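You operate a simulated robot arm through the tools that you are given. There is no shell and no other tool.

You run a simulated robot arm. Do the job below in one go: nothing can be reset, and whatever is moved stays where it is left.

## Task
Put things in order on the work bench. At the end: the blue width ticket is in the purple tray; the grey reset ticket (marked "FEED") stands where the blue width ticket stood; two of the dowels from the work bench are on top of the brown small carton on the work bench; whatever was shut is shut again. Leave all else as you found it, and nothing knocked over. Set down upright: dowel.

It is judged by the outcome, as a careful person would: the job done as asked, and still so three seconds after it is handed in. It fails if anything else is knocked over, pushed out of place, dropped, spilled or broken.

## Robot
A 7-joint arm with a two-finger parallel gripper, fixed in place. Base frame: the origin is at the foot of the arm, x ahead of it, y to its left, z up; the work surface is at about z = 0. Lengths are in m, angles in degrees, forces in N, time in s.
With the tool pointing down near the work surface it reaches from about 0.24 to 0.62 m from the base axis. Its first joint turns from -66.0 to 66.0 degrees. Payload 2.6 kg.
Tool frame: the origin (TCP) lies between the finger pads and is the grasp point; the fingertips stand 0.03 m ahead of it; z points along the fingers, y is the line along which they close. Largest opening 0.094 m; finger width 0.028, thickness 0.01; the body of the gripper, 0.05 by 0.096 m, starts 0.055 m behind the TCP.
Orientation is told as [roll, pitch, yaw] about the base's x, y, z axes, in that order, counted from this pose: with the fingers straight down and closing along the base's y, the tool's x points along the base's -x, its y along +y and its z along -z.

## Interface
- The arm moves only by the tool jog_arm. Its argument "plan" is one flat list of numbers, 6 for each row, row after row: the shift along the tool's x, y, z in units of 200 mm (1.0 is 200 mm), then the turn, a rotation vector about the tool's x, y, z in units of 60 degrees (1.0 is 60 degrees). In form: [dx, dy, dz, ax, ay, az, dx, dy, dz, ax, ay, az, ...]. A call has 1 to 20 rows; each row is the pose to reach, as a shift and turn from the pose commanded when the call began, along the tool's axes at that moment. "fingers" is the finger opening in m, from 0 to 0.094, set as the call begins (left out, the last holds). A call with a number of a shift or a turn outside -1 to 1 is refused whole. A row lasts 0.2 s, in which the tool goes at most 0.05 m and 8.6 degrees; a call with a longer step from one row to the next is refused whole, and so is a gripper value outside its range. A pose out of reach is approached as far as the arm can. The call stops where the force on the tool passes 40 N (or 10 N more than at its start, if that is more) or the arm is blocked; 0.2 s more then pass. Each finger travels about 0.072 m/s and halts on what it meets, pressing with about 36 N; the grip force reading is that of the motor and also rises with nothing between the fingers. The clock runs only during rows and for 0.2 s after the last one: add rows that repeat a pose to give the fingers time. The reply holds the time, the measured pose of the TCP, the force on the tool along the base axes, the opening and the grip force, in the units named above and with some noise, with the torque about the TCP (base axes, N m) and any sound that the robot's microphone picked up.
- Cameras (640 x 400 px; columns grow to the right, rows downward): "scene" is fixed at [0.0468, 0.451, 0.5524]; the picture's right is [-0.58, -0.82, 0.00], its down [-0.56, 0.39, -0.73] and it looks along [0.60, -0.42, -0.68] (base axes); focal length 311 px, centre (320, 200). "wrist" rides on the gripper at [0.076, 0.014, -0.102] in the tool frame; the picture's right is [-0.18, 0.98, 0.00], its down [-0.75, -0.14, -0.64] and it looks along [-0.63, -0.12, 0.77] (tool axes); focal length 243 px, centre (320, 200). There is no depth. A picture from a camera that has moved, and an enlarged one, comes with that camera's place and axes in the base frame and with its lens.
- snapshot(camera): a new picture of that camera. The clock stands still meanwhile.
- zoom(camera, box): a new picture of the part [left, top, right, bottom] of that camera's present view, enlarged. The clock stands still meanwhile.
- job_done(): hands the job in; it is judged then, once.

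Places have to be worked out from the pictures, the camera data and where the tool is seen. Open the gripper and draw the arm clear of the work before you hand the job in, unless the task says otherwise.

The tools are called after "Emit:" as name(argument=value, ...) on one line, values as JSON. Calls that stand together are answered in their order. jog_arm: Moves the arm, as the interface text tells. Its arguments: {"type":"object","properties":{"plan":{"type":"array","items":{"type":"number"}},"fingers":{"type":"number"}},"required":["plan"]} The other tools are called the same way: snapshot (camera) takes a picture; zoom (camera, box) takes an enlarged picture of a part of a camera's view; job_done () hands the job in.

At the start:

```text
clock: 0.0
ee_pos: [0.3627, 0.2198, 0.2552]
ee_rot: [0.0, 0.0, 0.1]
ft_force: [1.1, 0.6, 0.7]
ft_torque: [0.01, -0.02, 0.01]
opening: 0.0941
grip_force: 0.1
```

scene: 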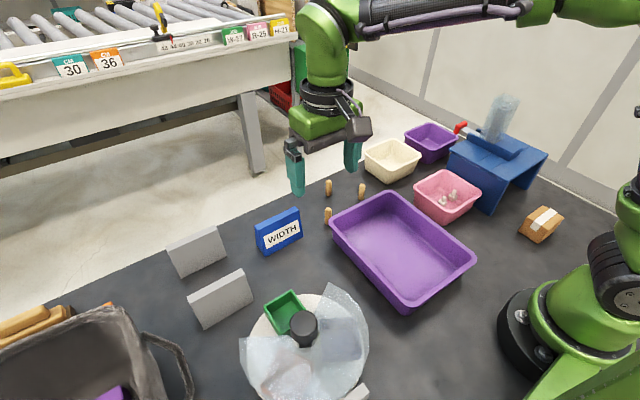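
wrist: 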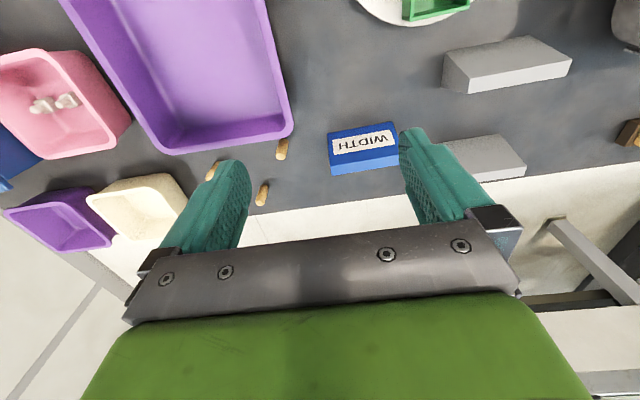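

I begin by looking closely at the scene: I see a blue WIDTH ticket, two grey blocks that may be tickets, dowels, several trays, and a bag-covered thing. I'll zoom to identify each.

Emit:
zoom(camera="scene", box=[140, 180, 340, 340])

Emit:
zoom(camera="scene", box=[300, 80, 580, 260])

Emit:
zoom(camera="scene", box=[0, 240, 400, 400])

Emit:
zoom(camera="scene", box=[0, 0, 320, 180])

Emit:
zoom(camera="wrist", box=[0, 0, 320, 260])

Emit:
zoom(camera="wrist", box=[320, 0, 640, 260])

```text
2.50 times, centred on (240, 260) of scene
camera zoom: at [0.0468, 0.451, 0.5524], right [-0.58, -0.82, 0.0], down [-0.56, 0.39, -0.73], along [0.6, -0.42, -0.68], focal length 778 px, centre (520, 50)
```

zoom: 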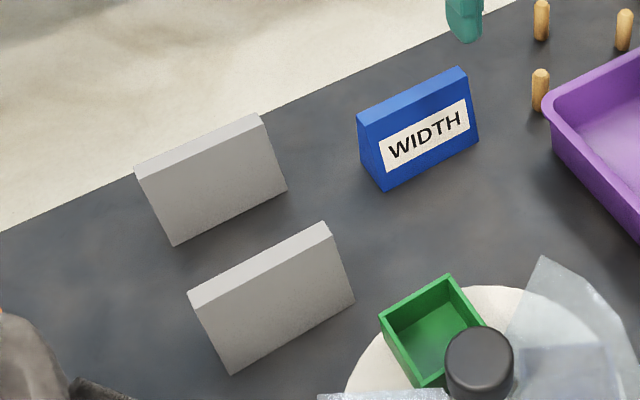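

```text
2.22 times, centred on (440, 170) of scene
camera zoom: at [0.0468, 0.451, 0.5524], right [-0.58, -0.82, 0.0], down [-0.56, 0.39, -0.73], along [0.6, -0.42, -0.68], focal length 692 px, centre (53, 267)
```

zoom: 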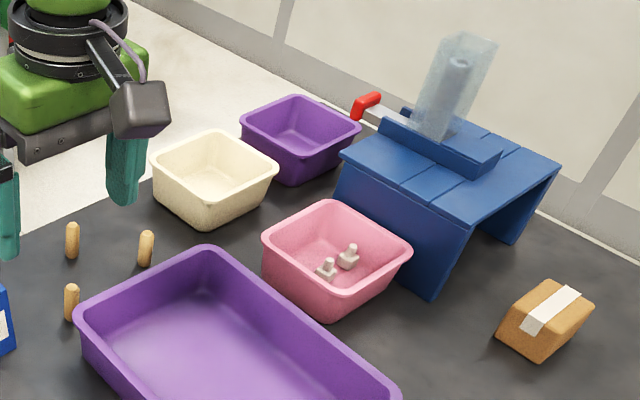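

```text
1.60 times, centred on (200, 320) of scene
camera zoom: at [0.0468, 0.451, 0.5524], right [-0.58, -0.82, 0.0], down [-0.56, 0.39, -0.73], along [0.6, -0.42, -0.68], focal length 498 px, centre (512, 8)
```

zoom: 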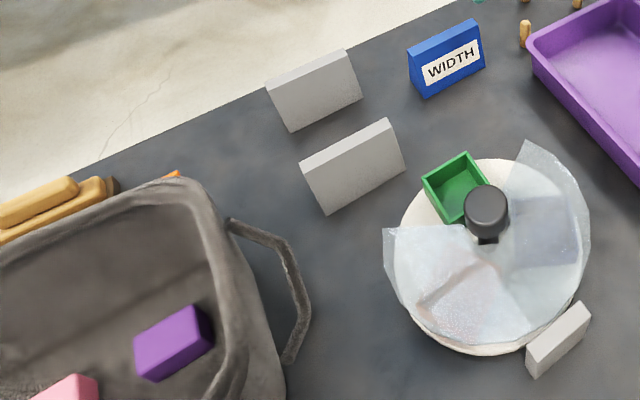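

```text
2.00 times, centred on (160, 90) of scene
camera zoom: at [0.0468, 0.451, 0.5524], right [-0.58, -0.82, 0.0], down [-0.56, 0.39, -0.73], along [0.6, -0.42, -0.68], focal length 623 px, centre (640, 420)
```

zoom: 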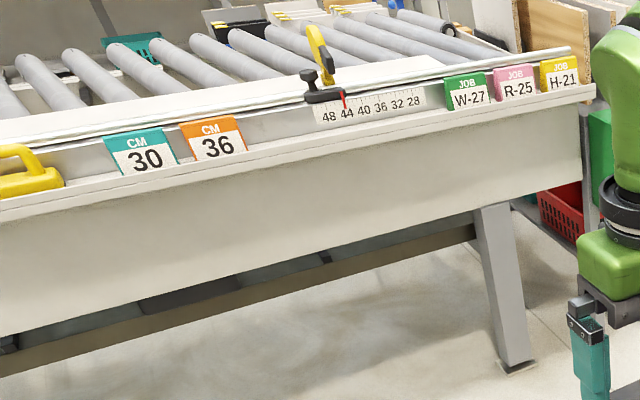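

```text
1.54 times, centred on (160, 130) of wrist
camera zoom: at [0.287, 0.2332, 0.3579], right [0.18, 0.98, 0.0], down [0.75, -0.14, 0.64], along [0.63, -0.12, -0.77], focal length 373 px, centre (566, 308)
```

zoom: 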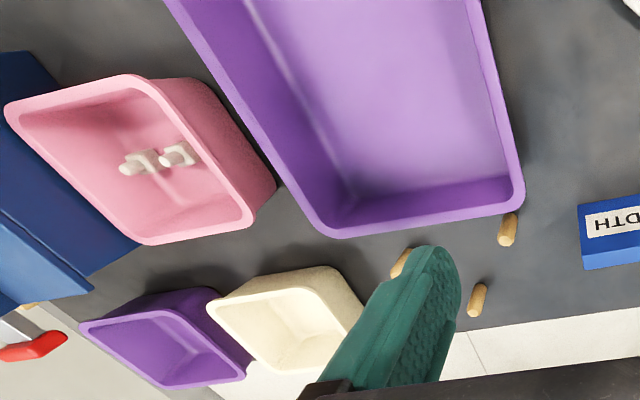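

```text
1.54 times, centred on (480, 130) of wrist
camera zoom: at [0.287, 0.2332, 0.3579], right [0.18, 0.98, 0.0], down [0.75, -0.14, 0.64], along [0.63, -0.12, -0.77], focal length 373 px, centre (74, 308)
```

zoom: 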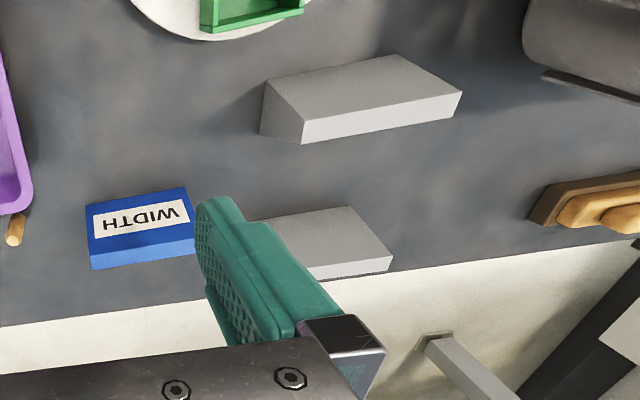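

The labels on the two grey wedges face away from both cameras, and there is a small grey slab by the round plate. I'll raise the arm and start turning the wrist so its camera can look from the far side.

Emit:
jog_arm(plan=[0, 0, -0.2, 0, 0, 0, 0, 0, -0.4, 0, 0, 0, 0, 0, -0.6, 0, 0, 0])

```text
clock: 0.8
ee_pos: [0.3606, 0.2186, 0.3743]
ee_rot: [0.0, 0.0, 0.0]
ft_force: [-0.3, -0.6, -0.1]
ft_torque: [0.01, -0.01, 0.0]
opening: 0.094
grip_force: 0.1
```

The arm is now at about z = 0.374; I take pictures from both cameras.

Emit:
snapshot(camera="wrist")

Emit:
snapshot(camera="scene")

```text
taken
camera wrist: at [0.2863, 0.232, 0.4777], right [0.18, 0.98, 0.0], down [0.75, -0.14, 0.64], along [0.63, -0.12, -0.77], focal length 243 px, centre (320, 200)
```

wrist: 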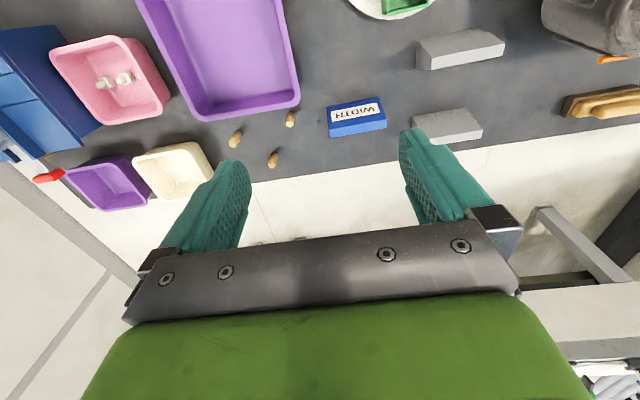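

```text
taken
```

scene: 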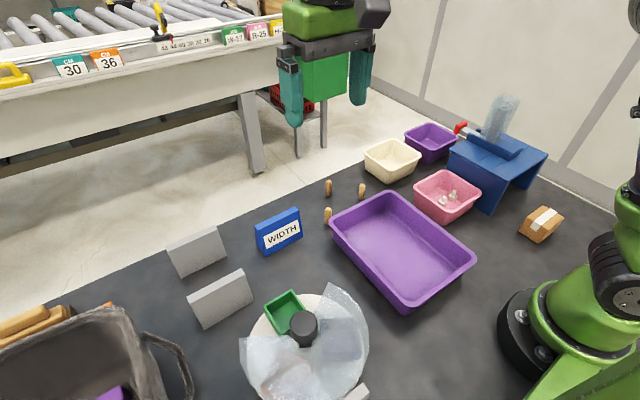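

The far faces of the greys still cannot be read. I'll turn the wrist by about 60° (counter-clockwise from above) while staying high, as a first step to look from the far side.

Emit:
jog_arm(plan=[0, 0, 0, 0, 0, -0.14, 0, 0, 0, 0, 0, -0.28, 0, 0, 0, 0, 0, -0.42, 0, 0, 0, 0, 0, -0.56, 0, 0, 0, 0, 0, -0.7, 0, 0, 0, 0, 0, -0.84, 0, 0, 0, 0, 0, -0.98])

```text
clock: 2.4
ee_pos: [0.3627, 0.2204, 0.3756]
ee_rot: [0.0, -0.1, 59.0]
ft_force: [-1.0, 0.7, 0.3]
ft_torque: [0.03, -0.01, 0.01]
opening: 0.0939
grip_force: 0.1
```

Yaw reads +59°, as expected. I look from the wrist here.

Emit:
snapshot(camera="wrist")

```text
taken
camera wrist: at [0.3115, 0.1607, 0.4777], right [-0.75, 0.66, 0.0], down [0.51, 0.57, 0.64], along [0.43, 0.48, -0.77], focal length 243 px, centre (320, 200)
```

wrist: 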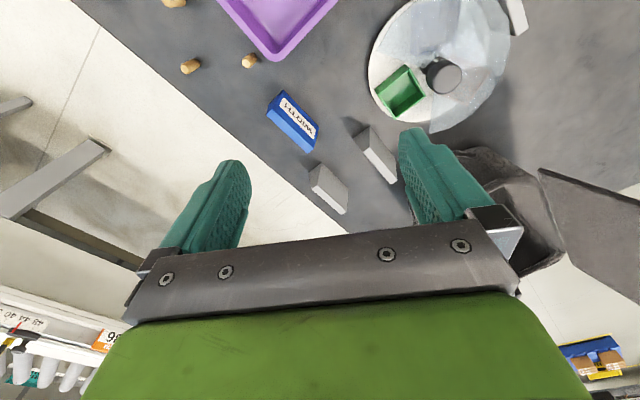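

The wrist turns freely. I continue to about yaw +118° while moving outward to roughly (0.50, 0.25, 0.33).

Emit:
jog_arm(plan=[-0.07, -0.075, 0.036, 0, 0, -0.14, -0.14, -0.149, 0.071, 0, 0, -0.28, -0.21, -0.224, 0.107, 0, 0, -0.42, -0.279, -0.299, 0.143, 0, 0, -0.56, -0.349, -0.373, 0.179, 0, 0, -0.7, -0.419, -0.448, 0.214, 0, 0, -0.84, -0.489, -0.523, 0.25, 0, 0, -0.98])

Emit:
snapshot(camera="wrist")

```text
clock: 4.0
ee_pos: [0.4751, 0.2389, 0.3159]
ee_rot: [1.9, 1.5, 111.5]
ft_force: [0.7, 1.0, -0.5]
ft_torque: [-0.03, 0.04, -0.02]
opening: 0.0941
grip_force: 0.0
out of reach, approached as far as the arm can: row 6, 7
```

```text
taken
camera wrist: at [0.4926, 0.1655, 0.4218], right [-0.98, -0.19, 0.03], down [-0.13, 0.78, 0.62], along [-0.14, 0.6, -0.79], focal length 243 px, centre (320, 200)
```

wrist: 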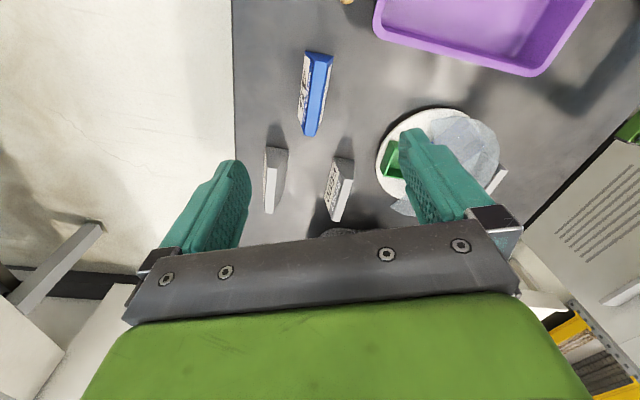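

The wrist reached its limit near yaw 111°. The grey nearer to the round plate shows print on its far side, so I zoom in on both.

Emit:
zoom(camera="wrist", box=[240, 120, 400, 240])

Emit:
zoom(camera="wrist", box=[360, 90, 540, 230])

Emit:
zoom(camera="wrist", box=[240, 0, 400, 140])

```text
3.33 times, centred on (320, 180) of wrist
camera zoom: at [0.4926, 0.1655, 0.4218], right [-0.98, -0.19, 0.03], down [-0.13, 0.78, 0.62], along [-0.14, 0.6, -0.79], focal length 809 px, centre (320, 267)
```

zoom: 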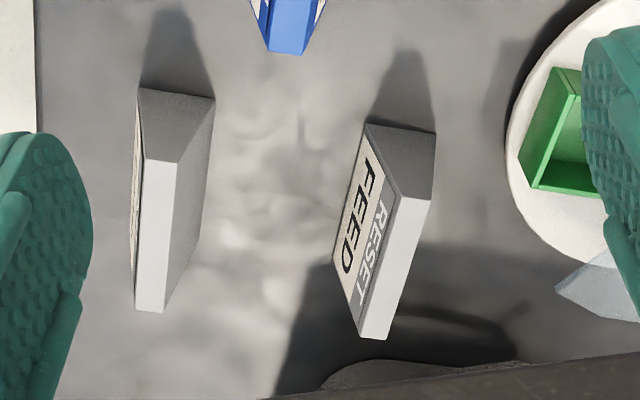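

```text
2.86 times, centred on (450, 160) of wrist
camera zoom: at [0.4926, 0.1655, 0.4218], right [-0.98, -0.19, 0.03], down [-0.13, 0.78, 0.62], along [-0.14, 0.6, -0.79], focal length 693 px, centre (-51, 314)
```

zoom: 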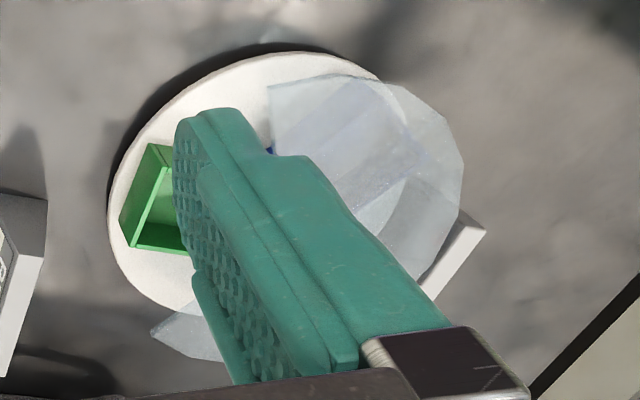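

```text
2.86 times, centred on (320, 70) of wrist
camera zoom: at [0.4926, 0.1655, 0.4218], right [-0.98, -0.19, 0.03], down [-0.13, 0.78, 0.62], along [-0.14, 0.6, -0.79], focal length 693 px, centre (320, 571)
```

zoom: 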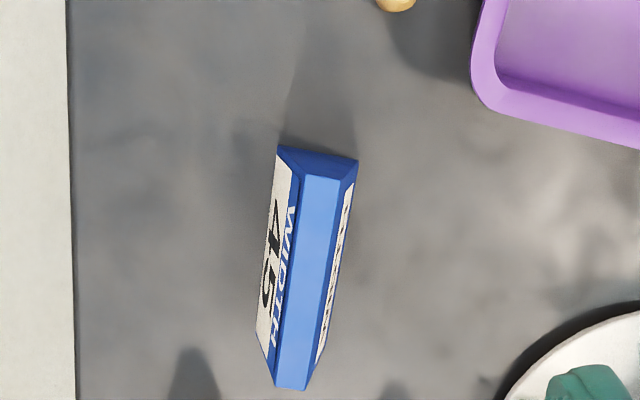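

The grey wedge nearer the plate reads "RESET / FEED" on its far side, so that is the one to move. The blue ticket stands around (0.479, 0.262) with its long side along y, so I hover over it at yaw 90° to measure it.

Emit:
jog_arm(plan=[-0.028, 0.019, 0.094, 0, 0, 0.115, -0.056, 0.038, 0.188, 0, 0, 0.23, -0.083, 0.057, 0.282, 0, 0, 0.346, -0.111, 0.076, 0.376, 0, 0, 0.4617, -0.111, 0.076, 0.376, 0, 0, 0.4617])

Emit:
snapshot(camera="wrist")

Emit:
snapshot(camera="scene")

```text
clock: 5.2
ee_pos: [0.4504, 0.2516, 0.2423]
ee_rot: [1.0, 2.1, 83.5]
ft_force: [0.3, -0.4, -0.2]
ft_torque: [-0.02, 0.01, 0.03]
opening: 0.0938
grip_force: 0.1
```

```text
taken
camera wrist: at [0.4313, 0.18, 0.347], right [-0.96, 0.29, 0.01], down [0.24, 0.76, 0.61], along [0.17, 0.59, -0.79], focal length 243 px, centre (320, 200)
```

wrist: 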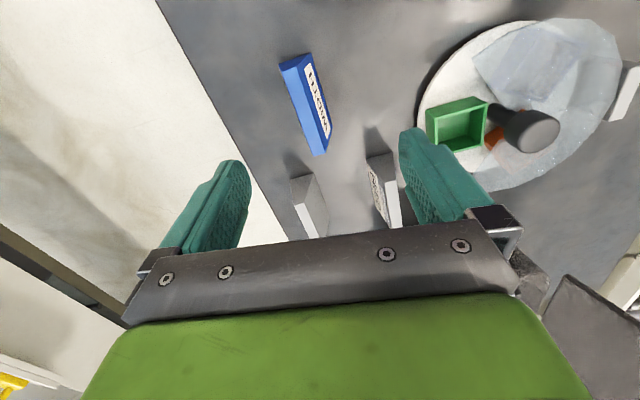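

```text
taken
```

scene: 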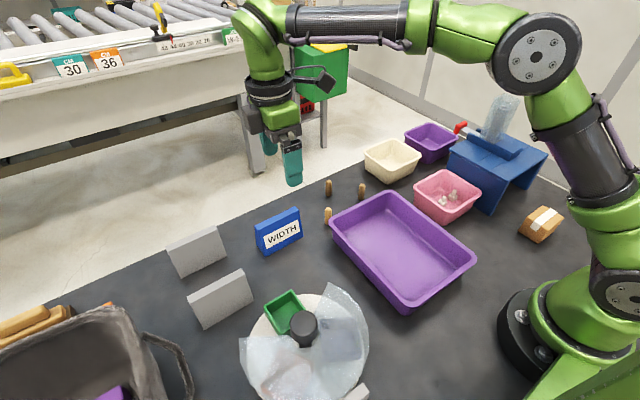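

The commanded pose was reset to the reached one (slight tilt, yaw 83.5°). I straighten the tool to yaw 90° directly over the estimated blue ticket centre and look again.

Emit:
jog_arm(plan=[-0.034, -0.068, 0.055, 0.0083, -0.0175, -0.054, -0.068, -0.136, 0.11, 0.0167, -0.035, -0.1083, -0.068, -0.136, 0.11, 0.0167, -0.035, -0.1083])

Emit:
snapshot(camera="wrist")

Emit:
zoom(camera="wrist", box=[240, 0, 440, 160])

```text
clock: 6.0
ee_pos: [0.4789, 0.2605, 0.2182]
ee_rot: [0.1, 0.1, 90.2]
ft_force: [-0.2, 0.5, 0.3]
ft_torque: [0.03, -0.01, -0.01]
opening: 0.0938
grip_force: 0.0
```

```text
taken
camera wrist: at [0.4659, 0.1833, 0.321], right [-0.98, 0.18, 0.0], down [0.14, 0.75, 0.64], along [0.11, 0.63, -0.77], focal length 243 px, centre (320, 200)
```

wrist: 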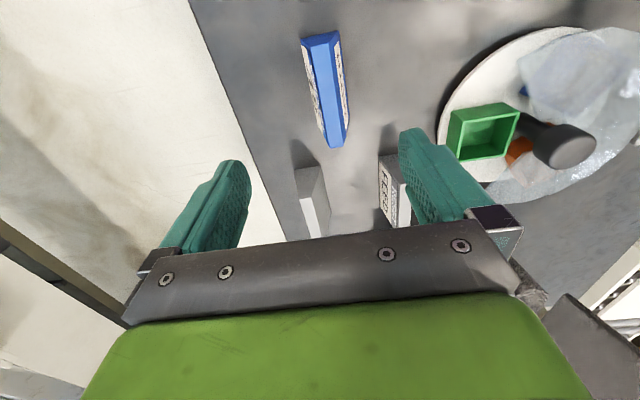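

```text
2.50 times, centred on (340, 80) of wrist
camera zoom: at [0.4659, 0.1833, 0.321], right [-0.98, 0.18, 0.0], down [0.14, 0.75, 0.64], along [0.11, 0.63, -0.77], focal length 606 px, centre (270, 500)
```

zoom: 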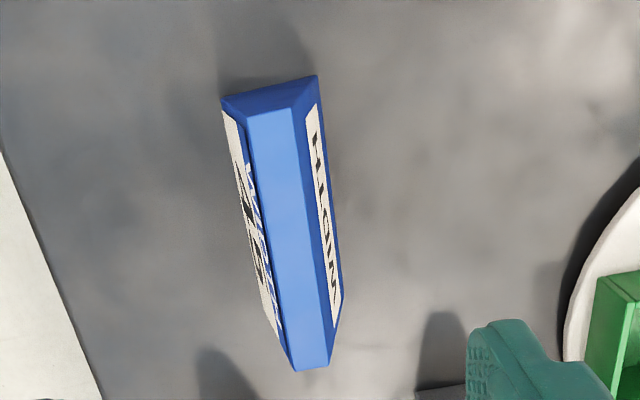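

From this view the blue ticket's base spans x ≈ 0.450–0.493, y ≈ 0.214–0.312 (centre ≈ 0.471, 0.263), about 0.075 tall, aligned with y. I descend over it with open fingers straddling it in x.

Emit:
jog_arm(plan=[-0.0175, 0.0435, 0.15, 0, 0, 0, -0.0175, 0.0435, 0.35, 0, 0, 0, -0.0175, 0.0435, 0.55, 0, 0, 0, -0.0175, 0.0435, 0.72, 0, 0, 0, -0.0175, 0.0435, 0.82, 0, 0, 0, -0.0175, 0.0435, 0.88, 0, 0, 0, -0.0175, 0.0435, 0.88, 0, 0, 0])

Emit:
snapshot(camera="wrist")

Emit:
zoom(camera="scene", box=[180, 120, 380, 260])

```text
clock: 7.6
ee_pos: [0.4693, 0.2636, 0.0426]
ee_rot: [0.1, 0.0, 90.2]
ft_force: [0.4, -0.6, 0.5]
ft_torque: [0.03, 0.0, 0.02]
opening: 0.0939
grip_force: 0.1
```

```text
taken
camera wrist: at [0.457, 0.1866, 0.1455], right [-0.98, 0.18, 0.0], down [0.14, 0.76, 0.64], along [0.11, 0.63, -0.77], focal length 243 px, centre (320, 200)
```

wrist: 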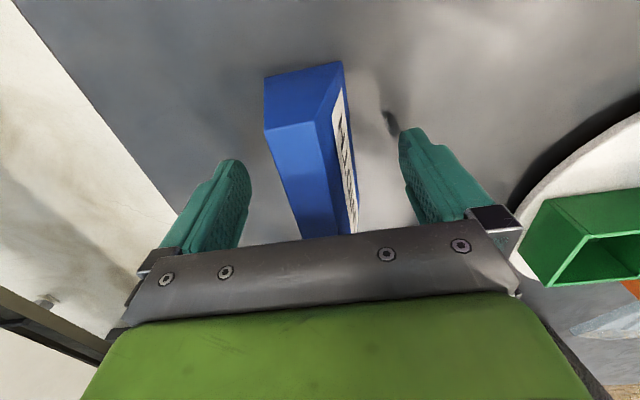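

```text
2.86 times, centred on (280, 190) of scene
camera zoom: at [0.0468, 0.451, 0.5524], right [-0.58, -0.82, 0.0], down [-0.56, 0.39, -0.73], along [0.6, -0.42, -0.68], focal length 890 px, centre (434, 229)
```

zoom: 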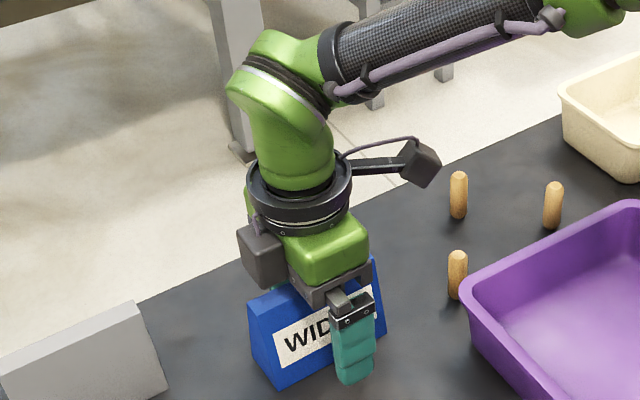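

Both fingers straddle the ticket symmetrically (ticket x-centre 0.471, TCP 0.470). I close the gripper and wait.

Emit:
jog_arm(plan=[0, 0, 0, 0, 0, 0, 0, 0, 0, 0, 0, 0, 0, 0, 0, 0, 0, 0, 0, 0, 0, 0, 0, 0, 0, 0, 0, 0, 0, 0], fingers=0)

```text
clock: 8.8
ee_pos: [0.4688, 0.2645, 0.0426]
ee_rot: [0.1, 0.1, 90.2]
ft_force: [0.0, 0.4, 0.2]
ft_torque: [0.01, 0.01, -0.01]
opening: 0.0374
grip_force: 36.5
```

The fingers stopped at 0.037 m on the ticket with 36 N. I lift a little and then check the hold.

Emit:
jog_arm(plan=[0, 0, -0.05, 0, 0, 0, 0, 0, -0.15, 0, 0, 0, 0, 0, -0.35, 0, 0, 0, 0, 0, -0.55, 0, 0, 0, 0, 0, -0.7, 0, 0, 0])

Emit:
snapshot(camera="wrist")

Emit:
snapshot(camera="scene")

```text
clock: 10.0
ee_pos: [0.4714, 0.265, 0.1836]
ee_rot: [0.1, 0.1, 90.2]
ft_force: [-0.9, 0.7, -0.3]
ft_torque: [0.02, 0.02, 0.02]
opening: 0.0373
grip_force: 36.0
```

```text
taken
camera wrist: at [0.4583, 0.1872, 0.2857], right [-0.98, 0.18, 0.0], down [0.14, 0.76, 0.64], along [0.11, 0.63, -0.77], focal length 243 px, centre (320, 200)
```

wrist: 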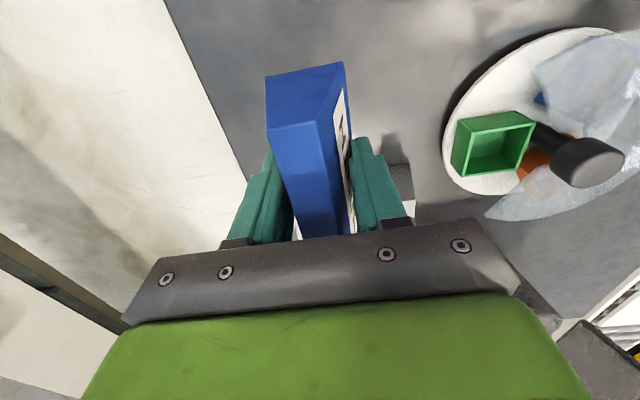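

```text
taken
```

scene: 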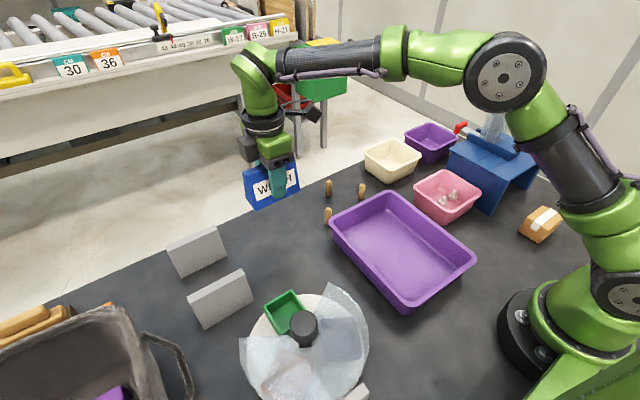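

The ticket is held firmly. I carry it at this height to over the middle of the large purple tray (≈ 0.295, 0.075).

Emit:
jog_arm(plan=[0.12, 0.11, 0, 0, 0, 0, 0.28, 0.26, 0, 0, 0, 0, 0.44, 0.41, 0, 0, 0, 0, 0.6, 0.56, 0, 0, 0, 0, 0.75, 0.7, 0, 0, 0, 0, 0.88, 0.81, 0, 0, 0, 0, 0.95, 0.88, 0, 0, 0, 0, 0.95, 0.88, 0, 0, 0, 0])

Emit:
snapshot(camera="wrist")

Emit:
snapshot(camera="scene")

```text
clock: 11.8
ee_pos: [0.2945, 0.0729, 0.1841]
ee_rot: [0.1, 0.1, 90.2]
ft_force: [0.0, 0.5, -0.6]
ft_torque: [0.0, 0.01, -0.03]
opening: 0.0369
grip_force: 35.8
```

```text
taken
camera wrist: at [0.2821, -0.0036, 0.2869], right [-0.98, 0.18, 0.0], down [0.14, 0.75, 0.64], along [0.11, 0.63, -0.77], focal length 243 px, centre (320, 200)
```

wrist: 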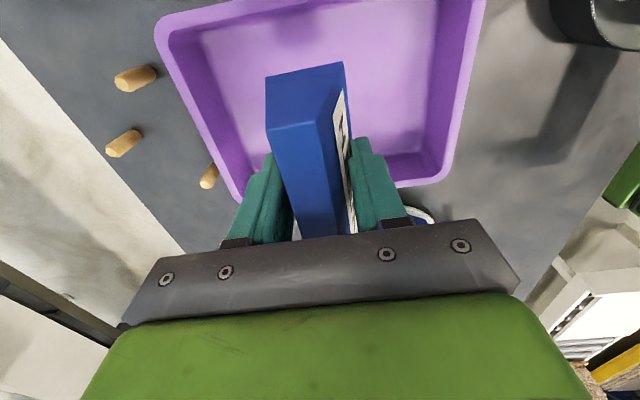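

```text
taken
```

scene: 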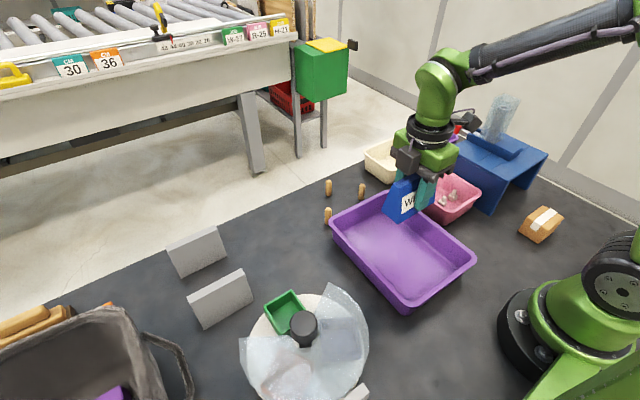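

I'm over the tray (floor roughly x 0.19–0.40, y 0.015–0.165). I shift 12 mm in +y to centre it better and lower to just above the tray floor.

Emit:
jog_arm(plan=[-0.06, 0, 0.1, 0, 0, 0, -0.06, 0, 0.25, 0, 0, 0, -0.06, 0, 0.4, 0, 0, 0, -0.06, 0, 0.52, 0, 0, 0, -0.06, 0, 0.6, 0, 0, 0, -0.06, 0, 0.65, 0, 0, 0, -0.06, 0, 0.65, 0, 0, 0])

Emit:
zoom(camera="scene", box=[320, 120, 520, 320])

```text
clock: 13.4
ee_pos: [0.294, 0.085, 0.0532]
ee_rot: [0.2, 0.0, 90.3]
ft_force: [0.0, 0.6, -0.7]
ft_torque: [0.02, 0.04, -0.02]
opening: 0.037
grip_force: 35.8
```

```text
2.00 times, centred on (420, 220) of scene
camera zoom: at [0.0468, 0.451, 0.5524], right [-0.58, -0.82, 0.0], down [-0.56, 0.39, -0.73], along [0.6, -0.42, -0.68], focal length 623 px, centre (120, 160)
```

zoom: 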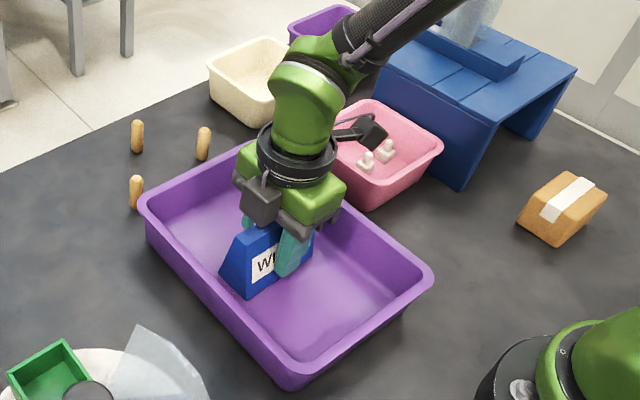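

The ticket is within the tray, just above the floor. I lower in small steps, watching for contact.

Emit:
jog_arm(plan=[0, 0, 0.01, 0, 0, 0, 0, 0, 0.02, 0, 0, 0, 0, 0, 0.025, 0, 0, 0])

```text
clock: 14.2
ee_pos: [0.2957, 0.0854, 0.0483]
ee_rot: [0.0, 0.1, 90.3]
ft_force: [-3.3, -1.0, 16.1]
ft_torque: [-0.01, 0.09, -0.03]
opening: 0.0367
grip_force: 36.4
```

Contact with the tray floor is felt (16 N). I open the fingers, then rise straight up.

Emit:
jog_arm(plan=[0, 0, -0.005, 0, 0, 0, 0, 0, -0.005, 0, 0, 0, 0, 0, -0.005, 0, 0, 0, 0, 0, -0.005, 0, 0, 0], fingers=0.085)

Emit:
jog_arm(plan=[0, 0, -0.05, 0, 0, 0, 0, 0, -0.15, 0, 0, 0, 0, 0, -0.35, 0, 0, 0, 0, 0, -0.55, 0, 0, 0, 0, 0, -0.75, 0, 0, 0, 0, 0, -0.95, 0, 0, 0])

Emit:
snapshot(camera="scene")

Emit:
snapshot(camera="wrist")

```text
clock: 15.2
ee_pos: [0.2933, 0.0862, 0.0488]
ee_rot: [0.1, 0.1, 90.2]
ft_force: [-0.4, 1.2, 0.1]
ft_torque: [-0.05, 0.0, -0.04]
opening: 0.0848
grip_force: 0.1
```

```text
clock: 16.6
ee_pos: [0.2934, 0.085, 0.24]
ee_rot: [0.3, 0.0, 90.2]
ft_force: [-0.1, 0.5, -0.2]
ft_torque: [0.01, 0.01, 0.03]
opening: 0.085
grip_force: 0.1
```

```text
taken
```

scene: 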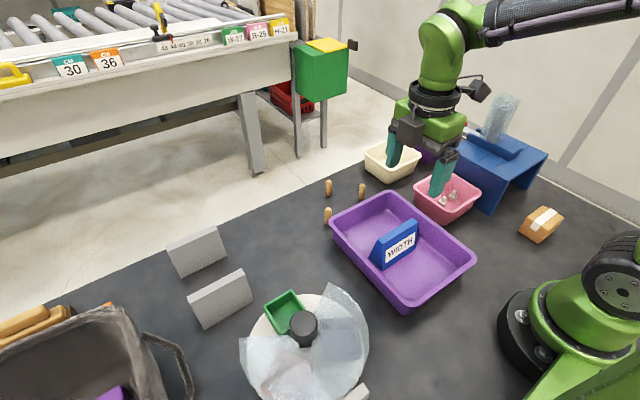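

```text
taken
camera wrist: at [0.2818, 0.0078, 0.3427], right [-0.98, 0.18, 0.0], down [0.14, 0.75, 0.64], along [0.11, 0.63, -0.77], focal length 243 px, centre (320, 200)
```

wrist: 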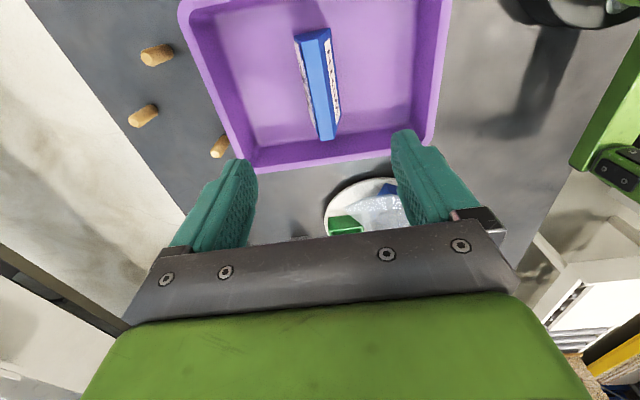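

The blue ticket stands upright in the tray. Now I go over to the grey FEED ticket, around (0.395, 0.427), in two hops at safe height.

Emit:
jog_arm(plan=[-0.15, -0.06, 0, 0, 0, 0, -0.35, -0.13, 0, 0, 0, 0, -0.55, -0.21, 0, 0, 0, 0, -0.75, -0.29, 0, 0, 0, 0, -0.9, -0.36, 0, 0, 0, 0])

Emit:
jog_arm(plan=[-0.15, -0.03, 0, 0, 0, 0, -0.35, -0.07, 0, 0, 0, 0, -0.55, -0.1, 0, 0, 0, 0, -0.7, -0.14, 0, 0, 0, 0, -0.8, -0.15, 0, 0, 0, 0, -0.8, -0.15, 0, 0, 0, 0])

Emit:
snapshot(camera="wrist")

Emit:
zoom(camera="wrist", box=[200, 0, 456, 160])

Emit:
snapshot(camera="scene")

```text
clock: 17.8
ee_pos: [0.3677, 0.2659, 0.2379]
ee_rot: [0.1, 0.1, 90.2]
ft_force: [-1.3, 0.1, 0.7]
ft_torque: [-0.02, 0.03, -0.01]
opening: 0.0849
grip_force: 0.0
```

```text
clock: 19.2
ee_pos: [0.3952, 0.4254, 0.2389]
ee_rot: [0.2, 0.1, 90.3]
ft_force: [0.8, 0.4, -0.4]
ft_torque: [-0.01, -0.01, 0.0]
opening: 0.0848
grip_force: 0.0
```

```text
taken
camera wrist: at [0.3821, 0.3487, 0.3418], right [-0.98, 0.18, 0.0], down [0.14, 0.76, 0.64], along [0.11, 0.63, -0.77], focal length 243 px, centre (320, 200)
```

wrist: 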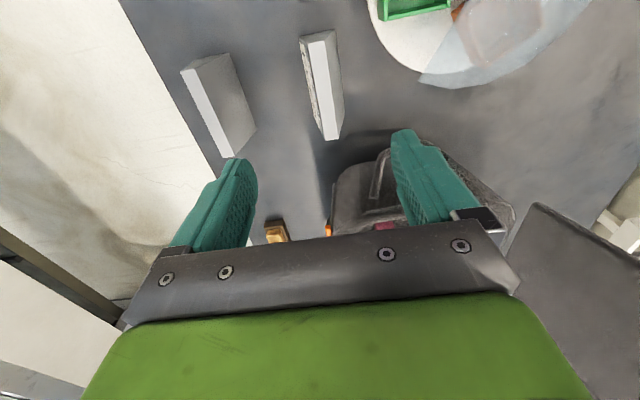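

```text
2.50 times, centred on (328, 80) of wrist
camera zoom: at [0.3821, 0.3487, 0.3418], right [-0.98, 0.18, 0.0], down [0.14, 0.76, 0.64], along [0.11, 0.63, -0.77], focal length 606 px, centre (300, 500)
```

zoom: 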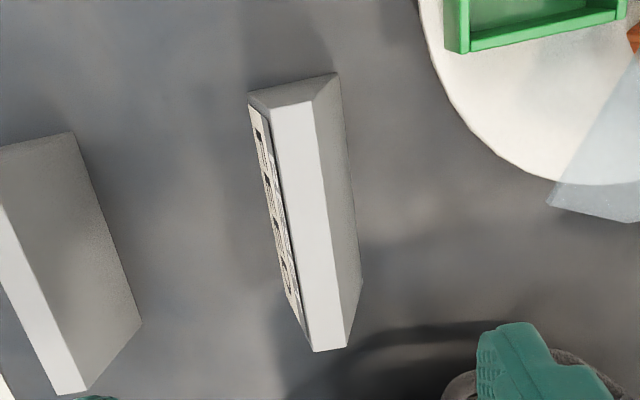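

```text
taken
```

scene: 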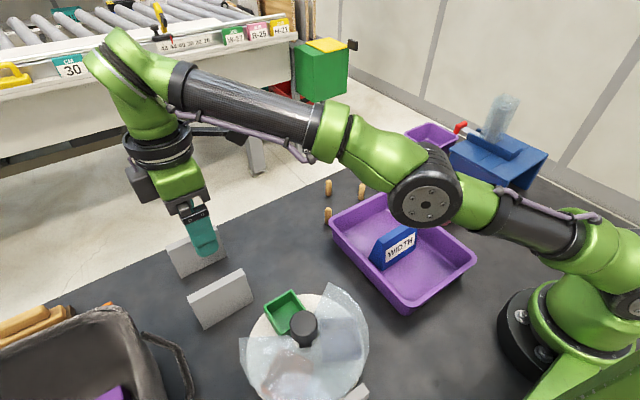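

The FEED ticket has the same shape; its base spans x ≈ 0.370–0.413, y ≈ 0.380–0.479 (centre ≈ 0.3915, 0.4294), aligned with y. I descend straddling it with the same hand-to-ticket relation that I had with the blue one.

Emit:
jog_arm(plan=[-0.0185, 0.0265, 0.1, 0, 0, 0, -0.0185, 0.0265, 0.25, 0, 0, 0, -0.0185, 0.0265, 0.42, 0, 0, 0, -0.0185, 0.0265, 0.6, 0, 0, 0, -0.0185, 0.0265, 0.75, 0, 0, 0, -0.0185, 0.0265, 0.87, 0, 0, 0, -0.0185, 0.0265, 0.95, 0, 0, 0, -0.0185, 0.0265, 0.98, 0, 0, 0, -0.0185, 0.0265, 0.98, 0, 0, 0])

Emit:
snapshot(camera="wrist")

Emit:
snapshot(camera="scene")

```text
clock: 21.2
ee_pos: [0.39, 0.4297, 0.0422]
ee_rot: [0.1, 0.2, 90.2]
ft_force: [0.4, -0.1, -0.7]
ft_torque: [-0.02, 0.0, 0.01]
opening: 0.0852
grip_force: 0.0
```

```text
taken
camera wrist: at [0.3771, 0.3521, 0.1457], right [-0.98, 0.18, 0.0], down [0.14, 0.75, 0.64], along [0.11, 0.63, -0.77], focal length 243 px, centre (320, 200)
```

wrist: 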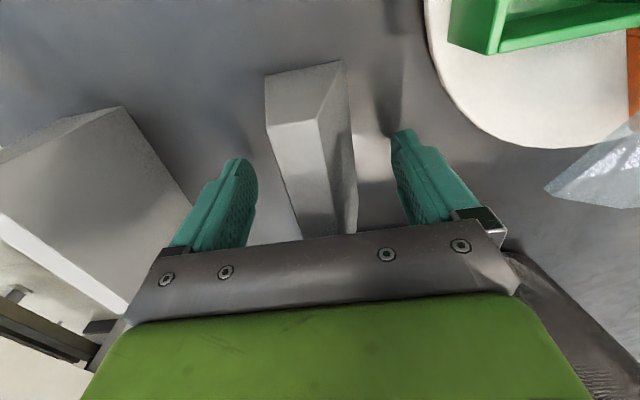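

```text
taken
```

scene: 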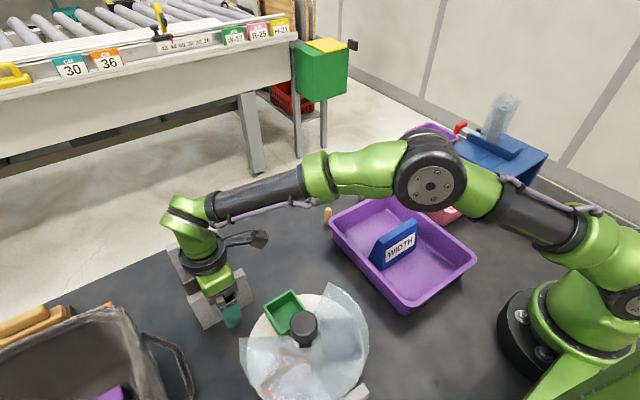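

The picture matches the blue grasp view almost exactly. I close on the FEED ticket and lift.

Emit:
jog_arm(plan=[0, 0, 0, 0, 0, 0, 0, 0, 0, 0, 0, 0, 0, 0, 0, 0, 0, 0, 0, 0, 0, 0, 0, 0, 0, 0, 0, 0, 0, 0], fingers=0)

Emit:
jog_arm(plan=[0, 0, -0.05, 0, 0, 0, 0, 0, -0.15, 0, 0, 0, 0, 0, -0.35, 0, 0, 0, 0, 0, -0.55, 0, 0, 0, 0, 0, -0.7, 0, 0, 0])

Emit:
snapshot(camera="wrist")

Emit:
snapshot(camera="scene")

```text
clock: 22.4
ee_pos: [0.3899, 0.4295, 0.0422]
ee_rot: [0.1, 0.1, 90.2]
ft_force: [0.3, 0.0, -0.7]
ft_torque: [0.01, 0.01, 0.01]
opening: 0.037
grip_force: 35.8
```

```text
clock: 23.6
ee_pos: [0.3897, 0.4293, 0.1815]
ee_rot: [0.1, 0.2, 90.2]
ft_force: [0.8, -0.5, 0.0]
ft_torque: [-0.01, 0.02, -0.01]
opening: 0.0369
grip_force: 36.0
```

```text
taken
camera wrist: at [0.3766, 0.3525, 0.2865], right [-0.98, 0.18, 0.0], down [0.14, 0.75, 0.64], along [0.11, 0.63, -0.77], focal length 243 px, centre (320, 200)
```

wrist: 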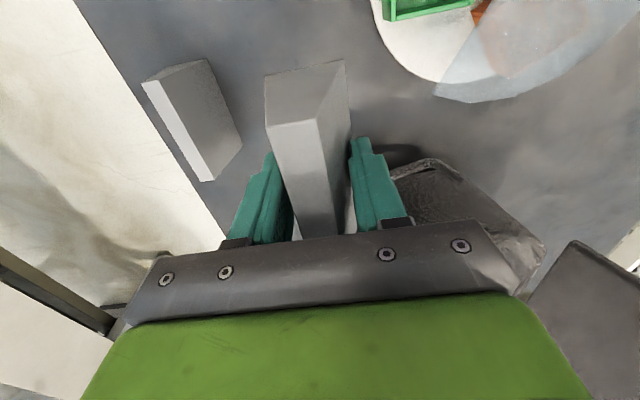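

```text
taken
```

scene: 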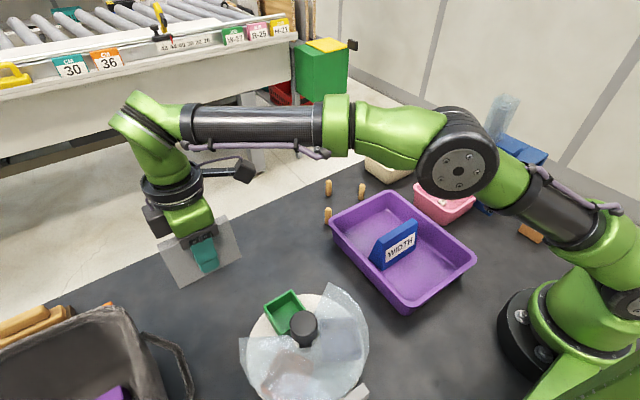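

Held well. I move it by (+0.0806, −0.1657) to above where the blue ticket stood.

Emit:
jog_arm(plan=[0.1, -0.05, 0, 0, 0, 0, 0.26, -0.126, 0, 0, 0, 0, 0.44, -0.214, 0, 0, 0, 0, 0.6, -0.292, 0, 0, 0, 0, 0.74, -0.36, 0, 0, 0, 0, 0.8285, -0.403, 0, 0, 0, 0, 0.8285, -0.403, 0, 0, 0, 0])

Emit:
snapshot(camera="wrist")

```text
clock: 25.2
ee_pos: [0.4726, 0.265, 0.1834]
ee_rot: [0.1, 0.0, 90.2]
ft_force: [0.3, 0.5, -0.1]
ft_torque: [0.01, -0.01, -0.01]
opening: 0.037
grip_force: 36.2
```

```text
taken
camera wrist: at [0.4594, 0.1878, 0.2864], right [-0.98, 0.18, 0.0], down [0.14, 0.76, 0.64], along [0.11, 0.63, -0.77], focal length 243 px, centre (320, 200)
```

wrist: 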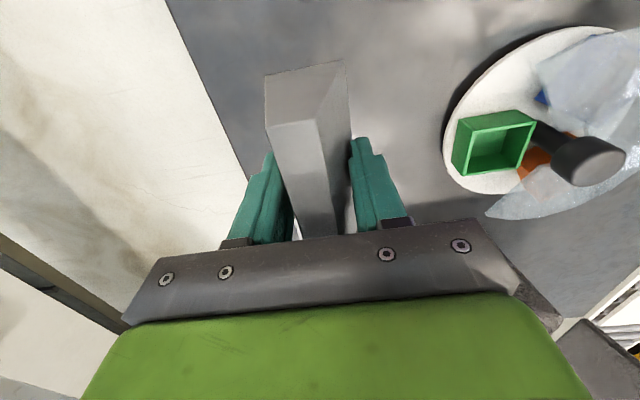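

Position agrees within about 2 mm with where the blue was gripped. I trim that and lower to just above the surface.

Emit:
jog_arm(plan=[0.004, 0.008, 0.1, 0, 0, 0, 0.004, 0.008, 0.28, 0, 0, 0, 0.004, 0.008, 0.45, 0, 0, 0, 0.004, 0.008, 0.58, 0, 0, 0, 0.004, 0.008, 0.66, 0, 0, 0, 0.004, 0.008, 0.688, 0, 0, 0, 0.004, 0.008, 0.688, 0, 0, 0])

Emit:
snapshot(camera="wrist")

```text
clock: 26.8
ee_pos: [0.4695, 0.2642, 0.0451]
ee_rot: [0.0, 0.1, 90.2]
ft_force: [-1.2, -0.9, 0.1]
ft_torque: [0.01, 0.02, 0.0]
opening: 0.0372
grip_force: 35.7
```

```text
taken
camera wrist: at [0.4571, 0.1868, 0.1483], right [-0.98, 0.18, 0.0], down [0.14, 0.75, 0.64], along [0.11, 0.63, -0.77], focal length 243 px, centre (320, 200)
```

wrist: 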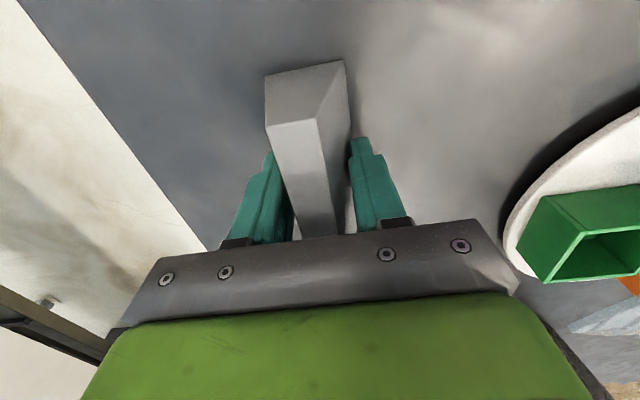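

The camera is at (0.4571, 0.1868), matching the blue grasp; about 2–3 mm remain to the surface. I lower gently until it touches.

Emit:
jog_arm(plan=[0, 0, 0.006, 0, 0, 0, 0, 0, 0.011, 0, 0, 0, 0, 0, 0.013, 0, 0, 0])

```text
clock: 27.6
ee_pos: [0.4702, 0.2637, 0.0438]
ee_rot: [0.1, 0.0, 90.1]
ft_force: [-2.4, -1.2, 8.5]
ft_torque: [-0.09, 0.0, 0.03]
opening: 0.0365
grip_force: 36.5
```

Touchdown (8.5 N). I open the fingers, then rise straight up and look.

Emit:
jog_arm(plan=[0, 0, 0, 0, 0, 0, 0, 0, 0, 0, 0, 0, 0, 0, 0, 0, 0, 0, 0, 0, 0, 0, 0, 0], fingers=0.085)

Emit:
jog_arm(plan=[0, 0, -0.05, 0, 0, 0, 0, 0, -0.15, 0, 0, 0, 0, 0, -0.35, 0, 0, 0, 0, 0, -0.55, 0, 0, 0, 0, 0, -0.75, 0, 0, 0, 0, 0, -0.9, 0, 0, 0])

Emit:
snapshot(camera="wrist")

Emit:
zoom(camera="wrist", box=[240, 0, 440, 160])

Emit:
snapshot(camera="scene")

```text
clock: 28.6
ee_pos: [0.4705, 0.2634, 0.0417]
ee_rot: [0.1, 0.1, 90.1]
ft_force: [-0.3, 0.3, 0.5]
ft_torque: [0.02, 0.0, 0.01]
opening: 0.085
grip_force: 0.0
```

```text
clock: 30.0
ee_pos: [0.4677, 0.2641, 0.2222]
ee_rot: [0.2, 0.2, 90.2]
ft_force: [-0.1, 1.2, 0.2]
ft_torque: [0.0, 0.03, 0.02]
opening: 0.085
grip_force: 0.1
```

```text
taken
camera wrist: at [0.4572, 0.1863, 0.3255], right [-0.98, 0.18, 0.0], down [0.14, 0.75, 0.64], along [0.11, 0.63, -0.77], focal length 243 px, centre (320, 200)
```

wrist: 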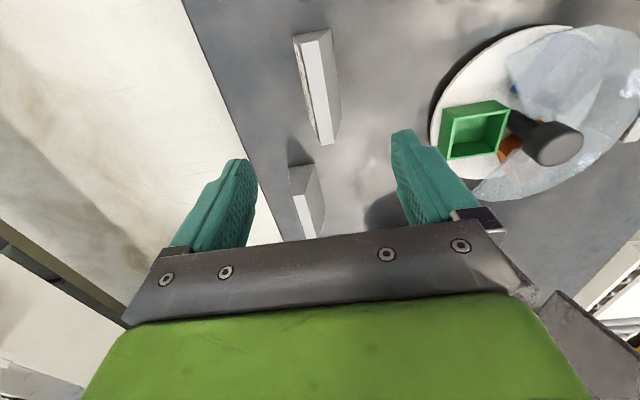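

```text
2.50 times, centred on (340, 80) of wrist
camera zoom: at [0.4572, 0.1863, 0.3255], right [-0.98, 0.18, 0.0], down [0.14, 0.75, 0.64], along [0.11, 0.63, -0.77], focal length 606 px, centre (270, 500)
```

zoom: 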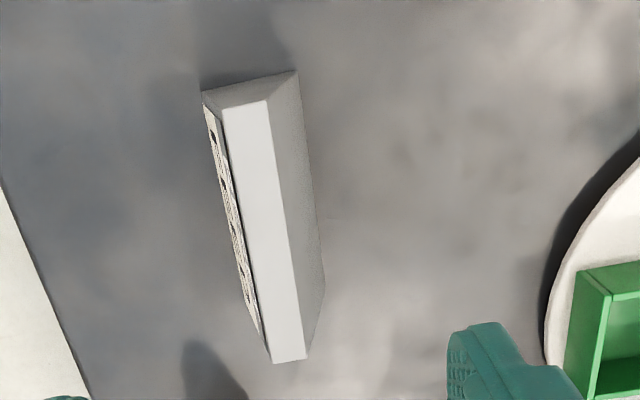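

```text
taken
```

scene: 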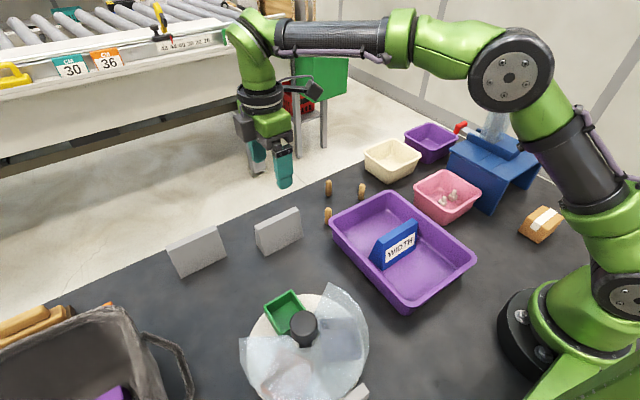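

The FEED ticket now stands exactly where the blue one stood (base x 0.450–0.493, y from 0.2145). Next, the dowels: I turn the wrist back to yaw 0 while moving toward the dowel area, staying high.

Emit:
jog_arm(plan=[0.1, 0.04, -0.05, 0, 0, 0.14, 0.25, 0.09, -0.1, 0, 0, 0.28, 0.4, 0.14, -0.1, 0, 0, 0.42, 0.55, 0.19, -0.1, 0, 0, 0.56, 0.7, 0.24, -0.1, 0, 0, 0.7, 0.85, 0.28, -0.1, 0, 0, 0.84, 0.95, 0.3, -0.1, 0, 0, 0.98])

Emit:
jog_arm(plan=[0, 0, 0, 0, 0, 0.14, 0, 0, 0, 0, 0, 0.28, 0, 0, 0, 0, 0, 0.42, 0, 0, 0, 0, 0, 0.523, 0, 0, 0, 0, 0, 0.523])

Emit:
snapshot(camera="wrist")

Emit:
zoom(camera="scene", box=[500, 180, 580, 260])

Emit:
zoom(camera="scene", box=[300, 160, 400, 240])

```text
clock: 31.6
ee_pos: [0.4113, 0.0725, 0.2429]
ee_rot: [0.0, 0.2, 31.2]
ft_force: [-0.8, 0.5, -0.6]
ft_torque: [-0.02, 0.0, 0.03]
opening: 0.085
grip_force: 0.1
```

```text
clock: 32.8
ee_pos: [0.4108, 0.0734, 0.2425]
ee_rot: [-0.1, 0.1, 0.0]
ft_force: [-0.1, 0.3, 0.0]
ft_torque: [0.01, 0.0, 0.0]
opening: 0.0849
grip_force: 0.1
```

```text
taken
camera wrist: at [0.336, 0.0869, 0.346], right [0.19, 0.98, 0.0], down [0.75, -0.14, 0.64], along [0.63, -0.12, -0.77], focal length 243 px, centre (320, 200)
```

wrist: 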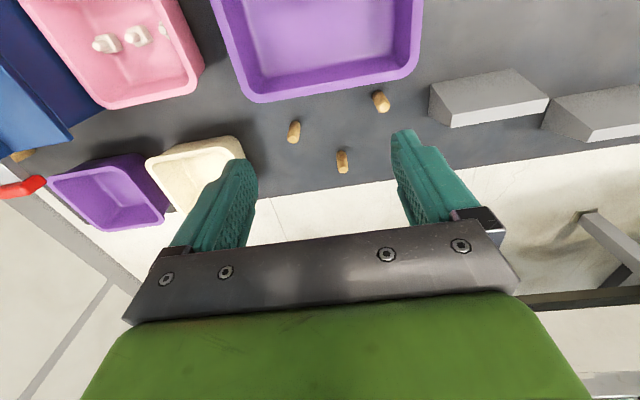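

```text
5.00 times, centred on (540, 220) of scene
camera zoom: at [0.0468, 0.451, 0.5524], right [-0.58, -0.82, 0.0], down [-0.56, 0.39, -0.73], along [0.6, -0.42, -0.68], focal length 1557 px, centre (-780, 100)
```

zoom: 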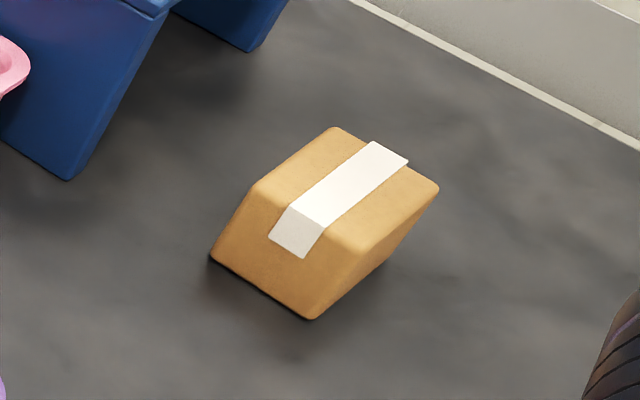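

```text
5.00 times, centred on (350, 200) of scene
camera zoom: at [0.0468, 0.451, 0.5524], right [-0.58, -0.82, 0.0], down [-0.56, 0.39, -0.73], along [0.6, -0.42, -0.68], focal length 1557 px, centre (170, 200)
```

zoom: 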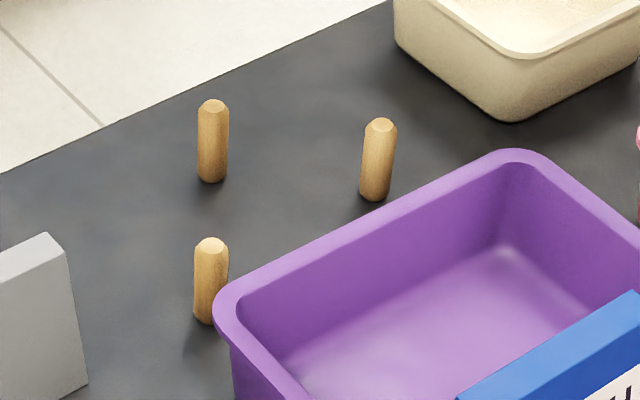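

I see all three standing dowels: A (far), B (near the cream bin), C (by the tray corner). The carton from the scene view spans about x 0.127–0.176, y −0.212 to −0.281, 0.045 high. I zoom on the dowels to place A and B accurately.

Emit:
zoom(camera="wrist", box=[260, 80, 420, 180])

```text
4.00 times, centred on (340, 130) of wrist
camera zoom: at [0.336, 0.0869, 0.346], right [0.19, 0.98, 0.0], down [0.75, -0.14, 0.64], along [0.63, -0.12, -0.77], focal length 970 px, centre (240, 480)
```

zoom: 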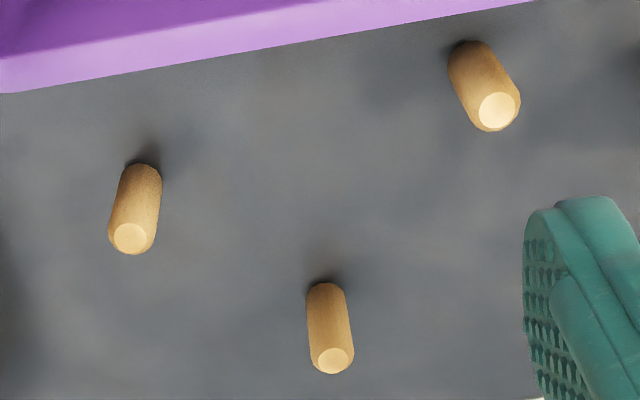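

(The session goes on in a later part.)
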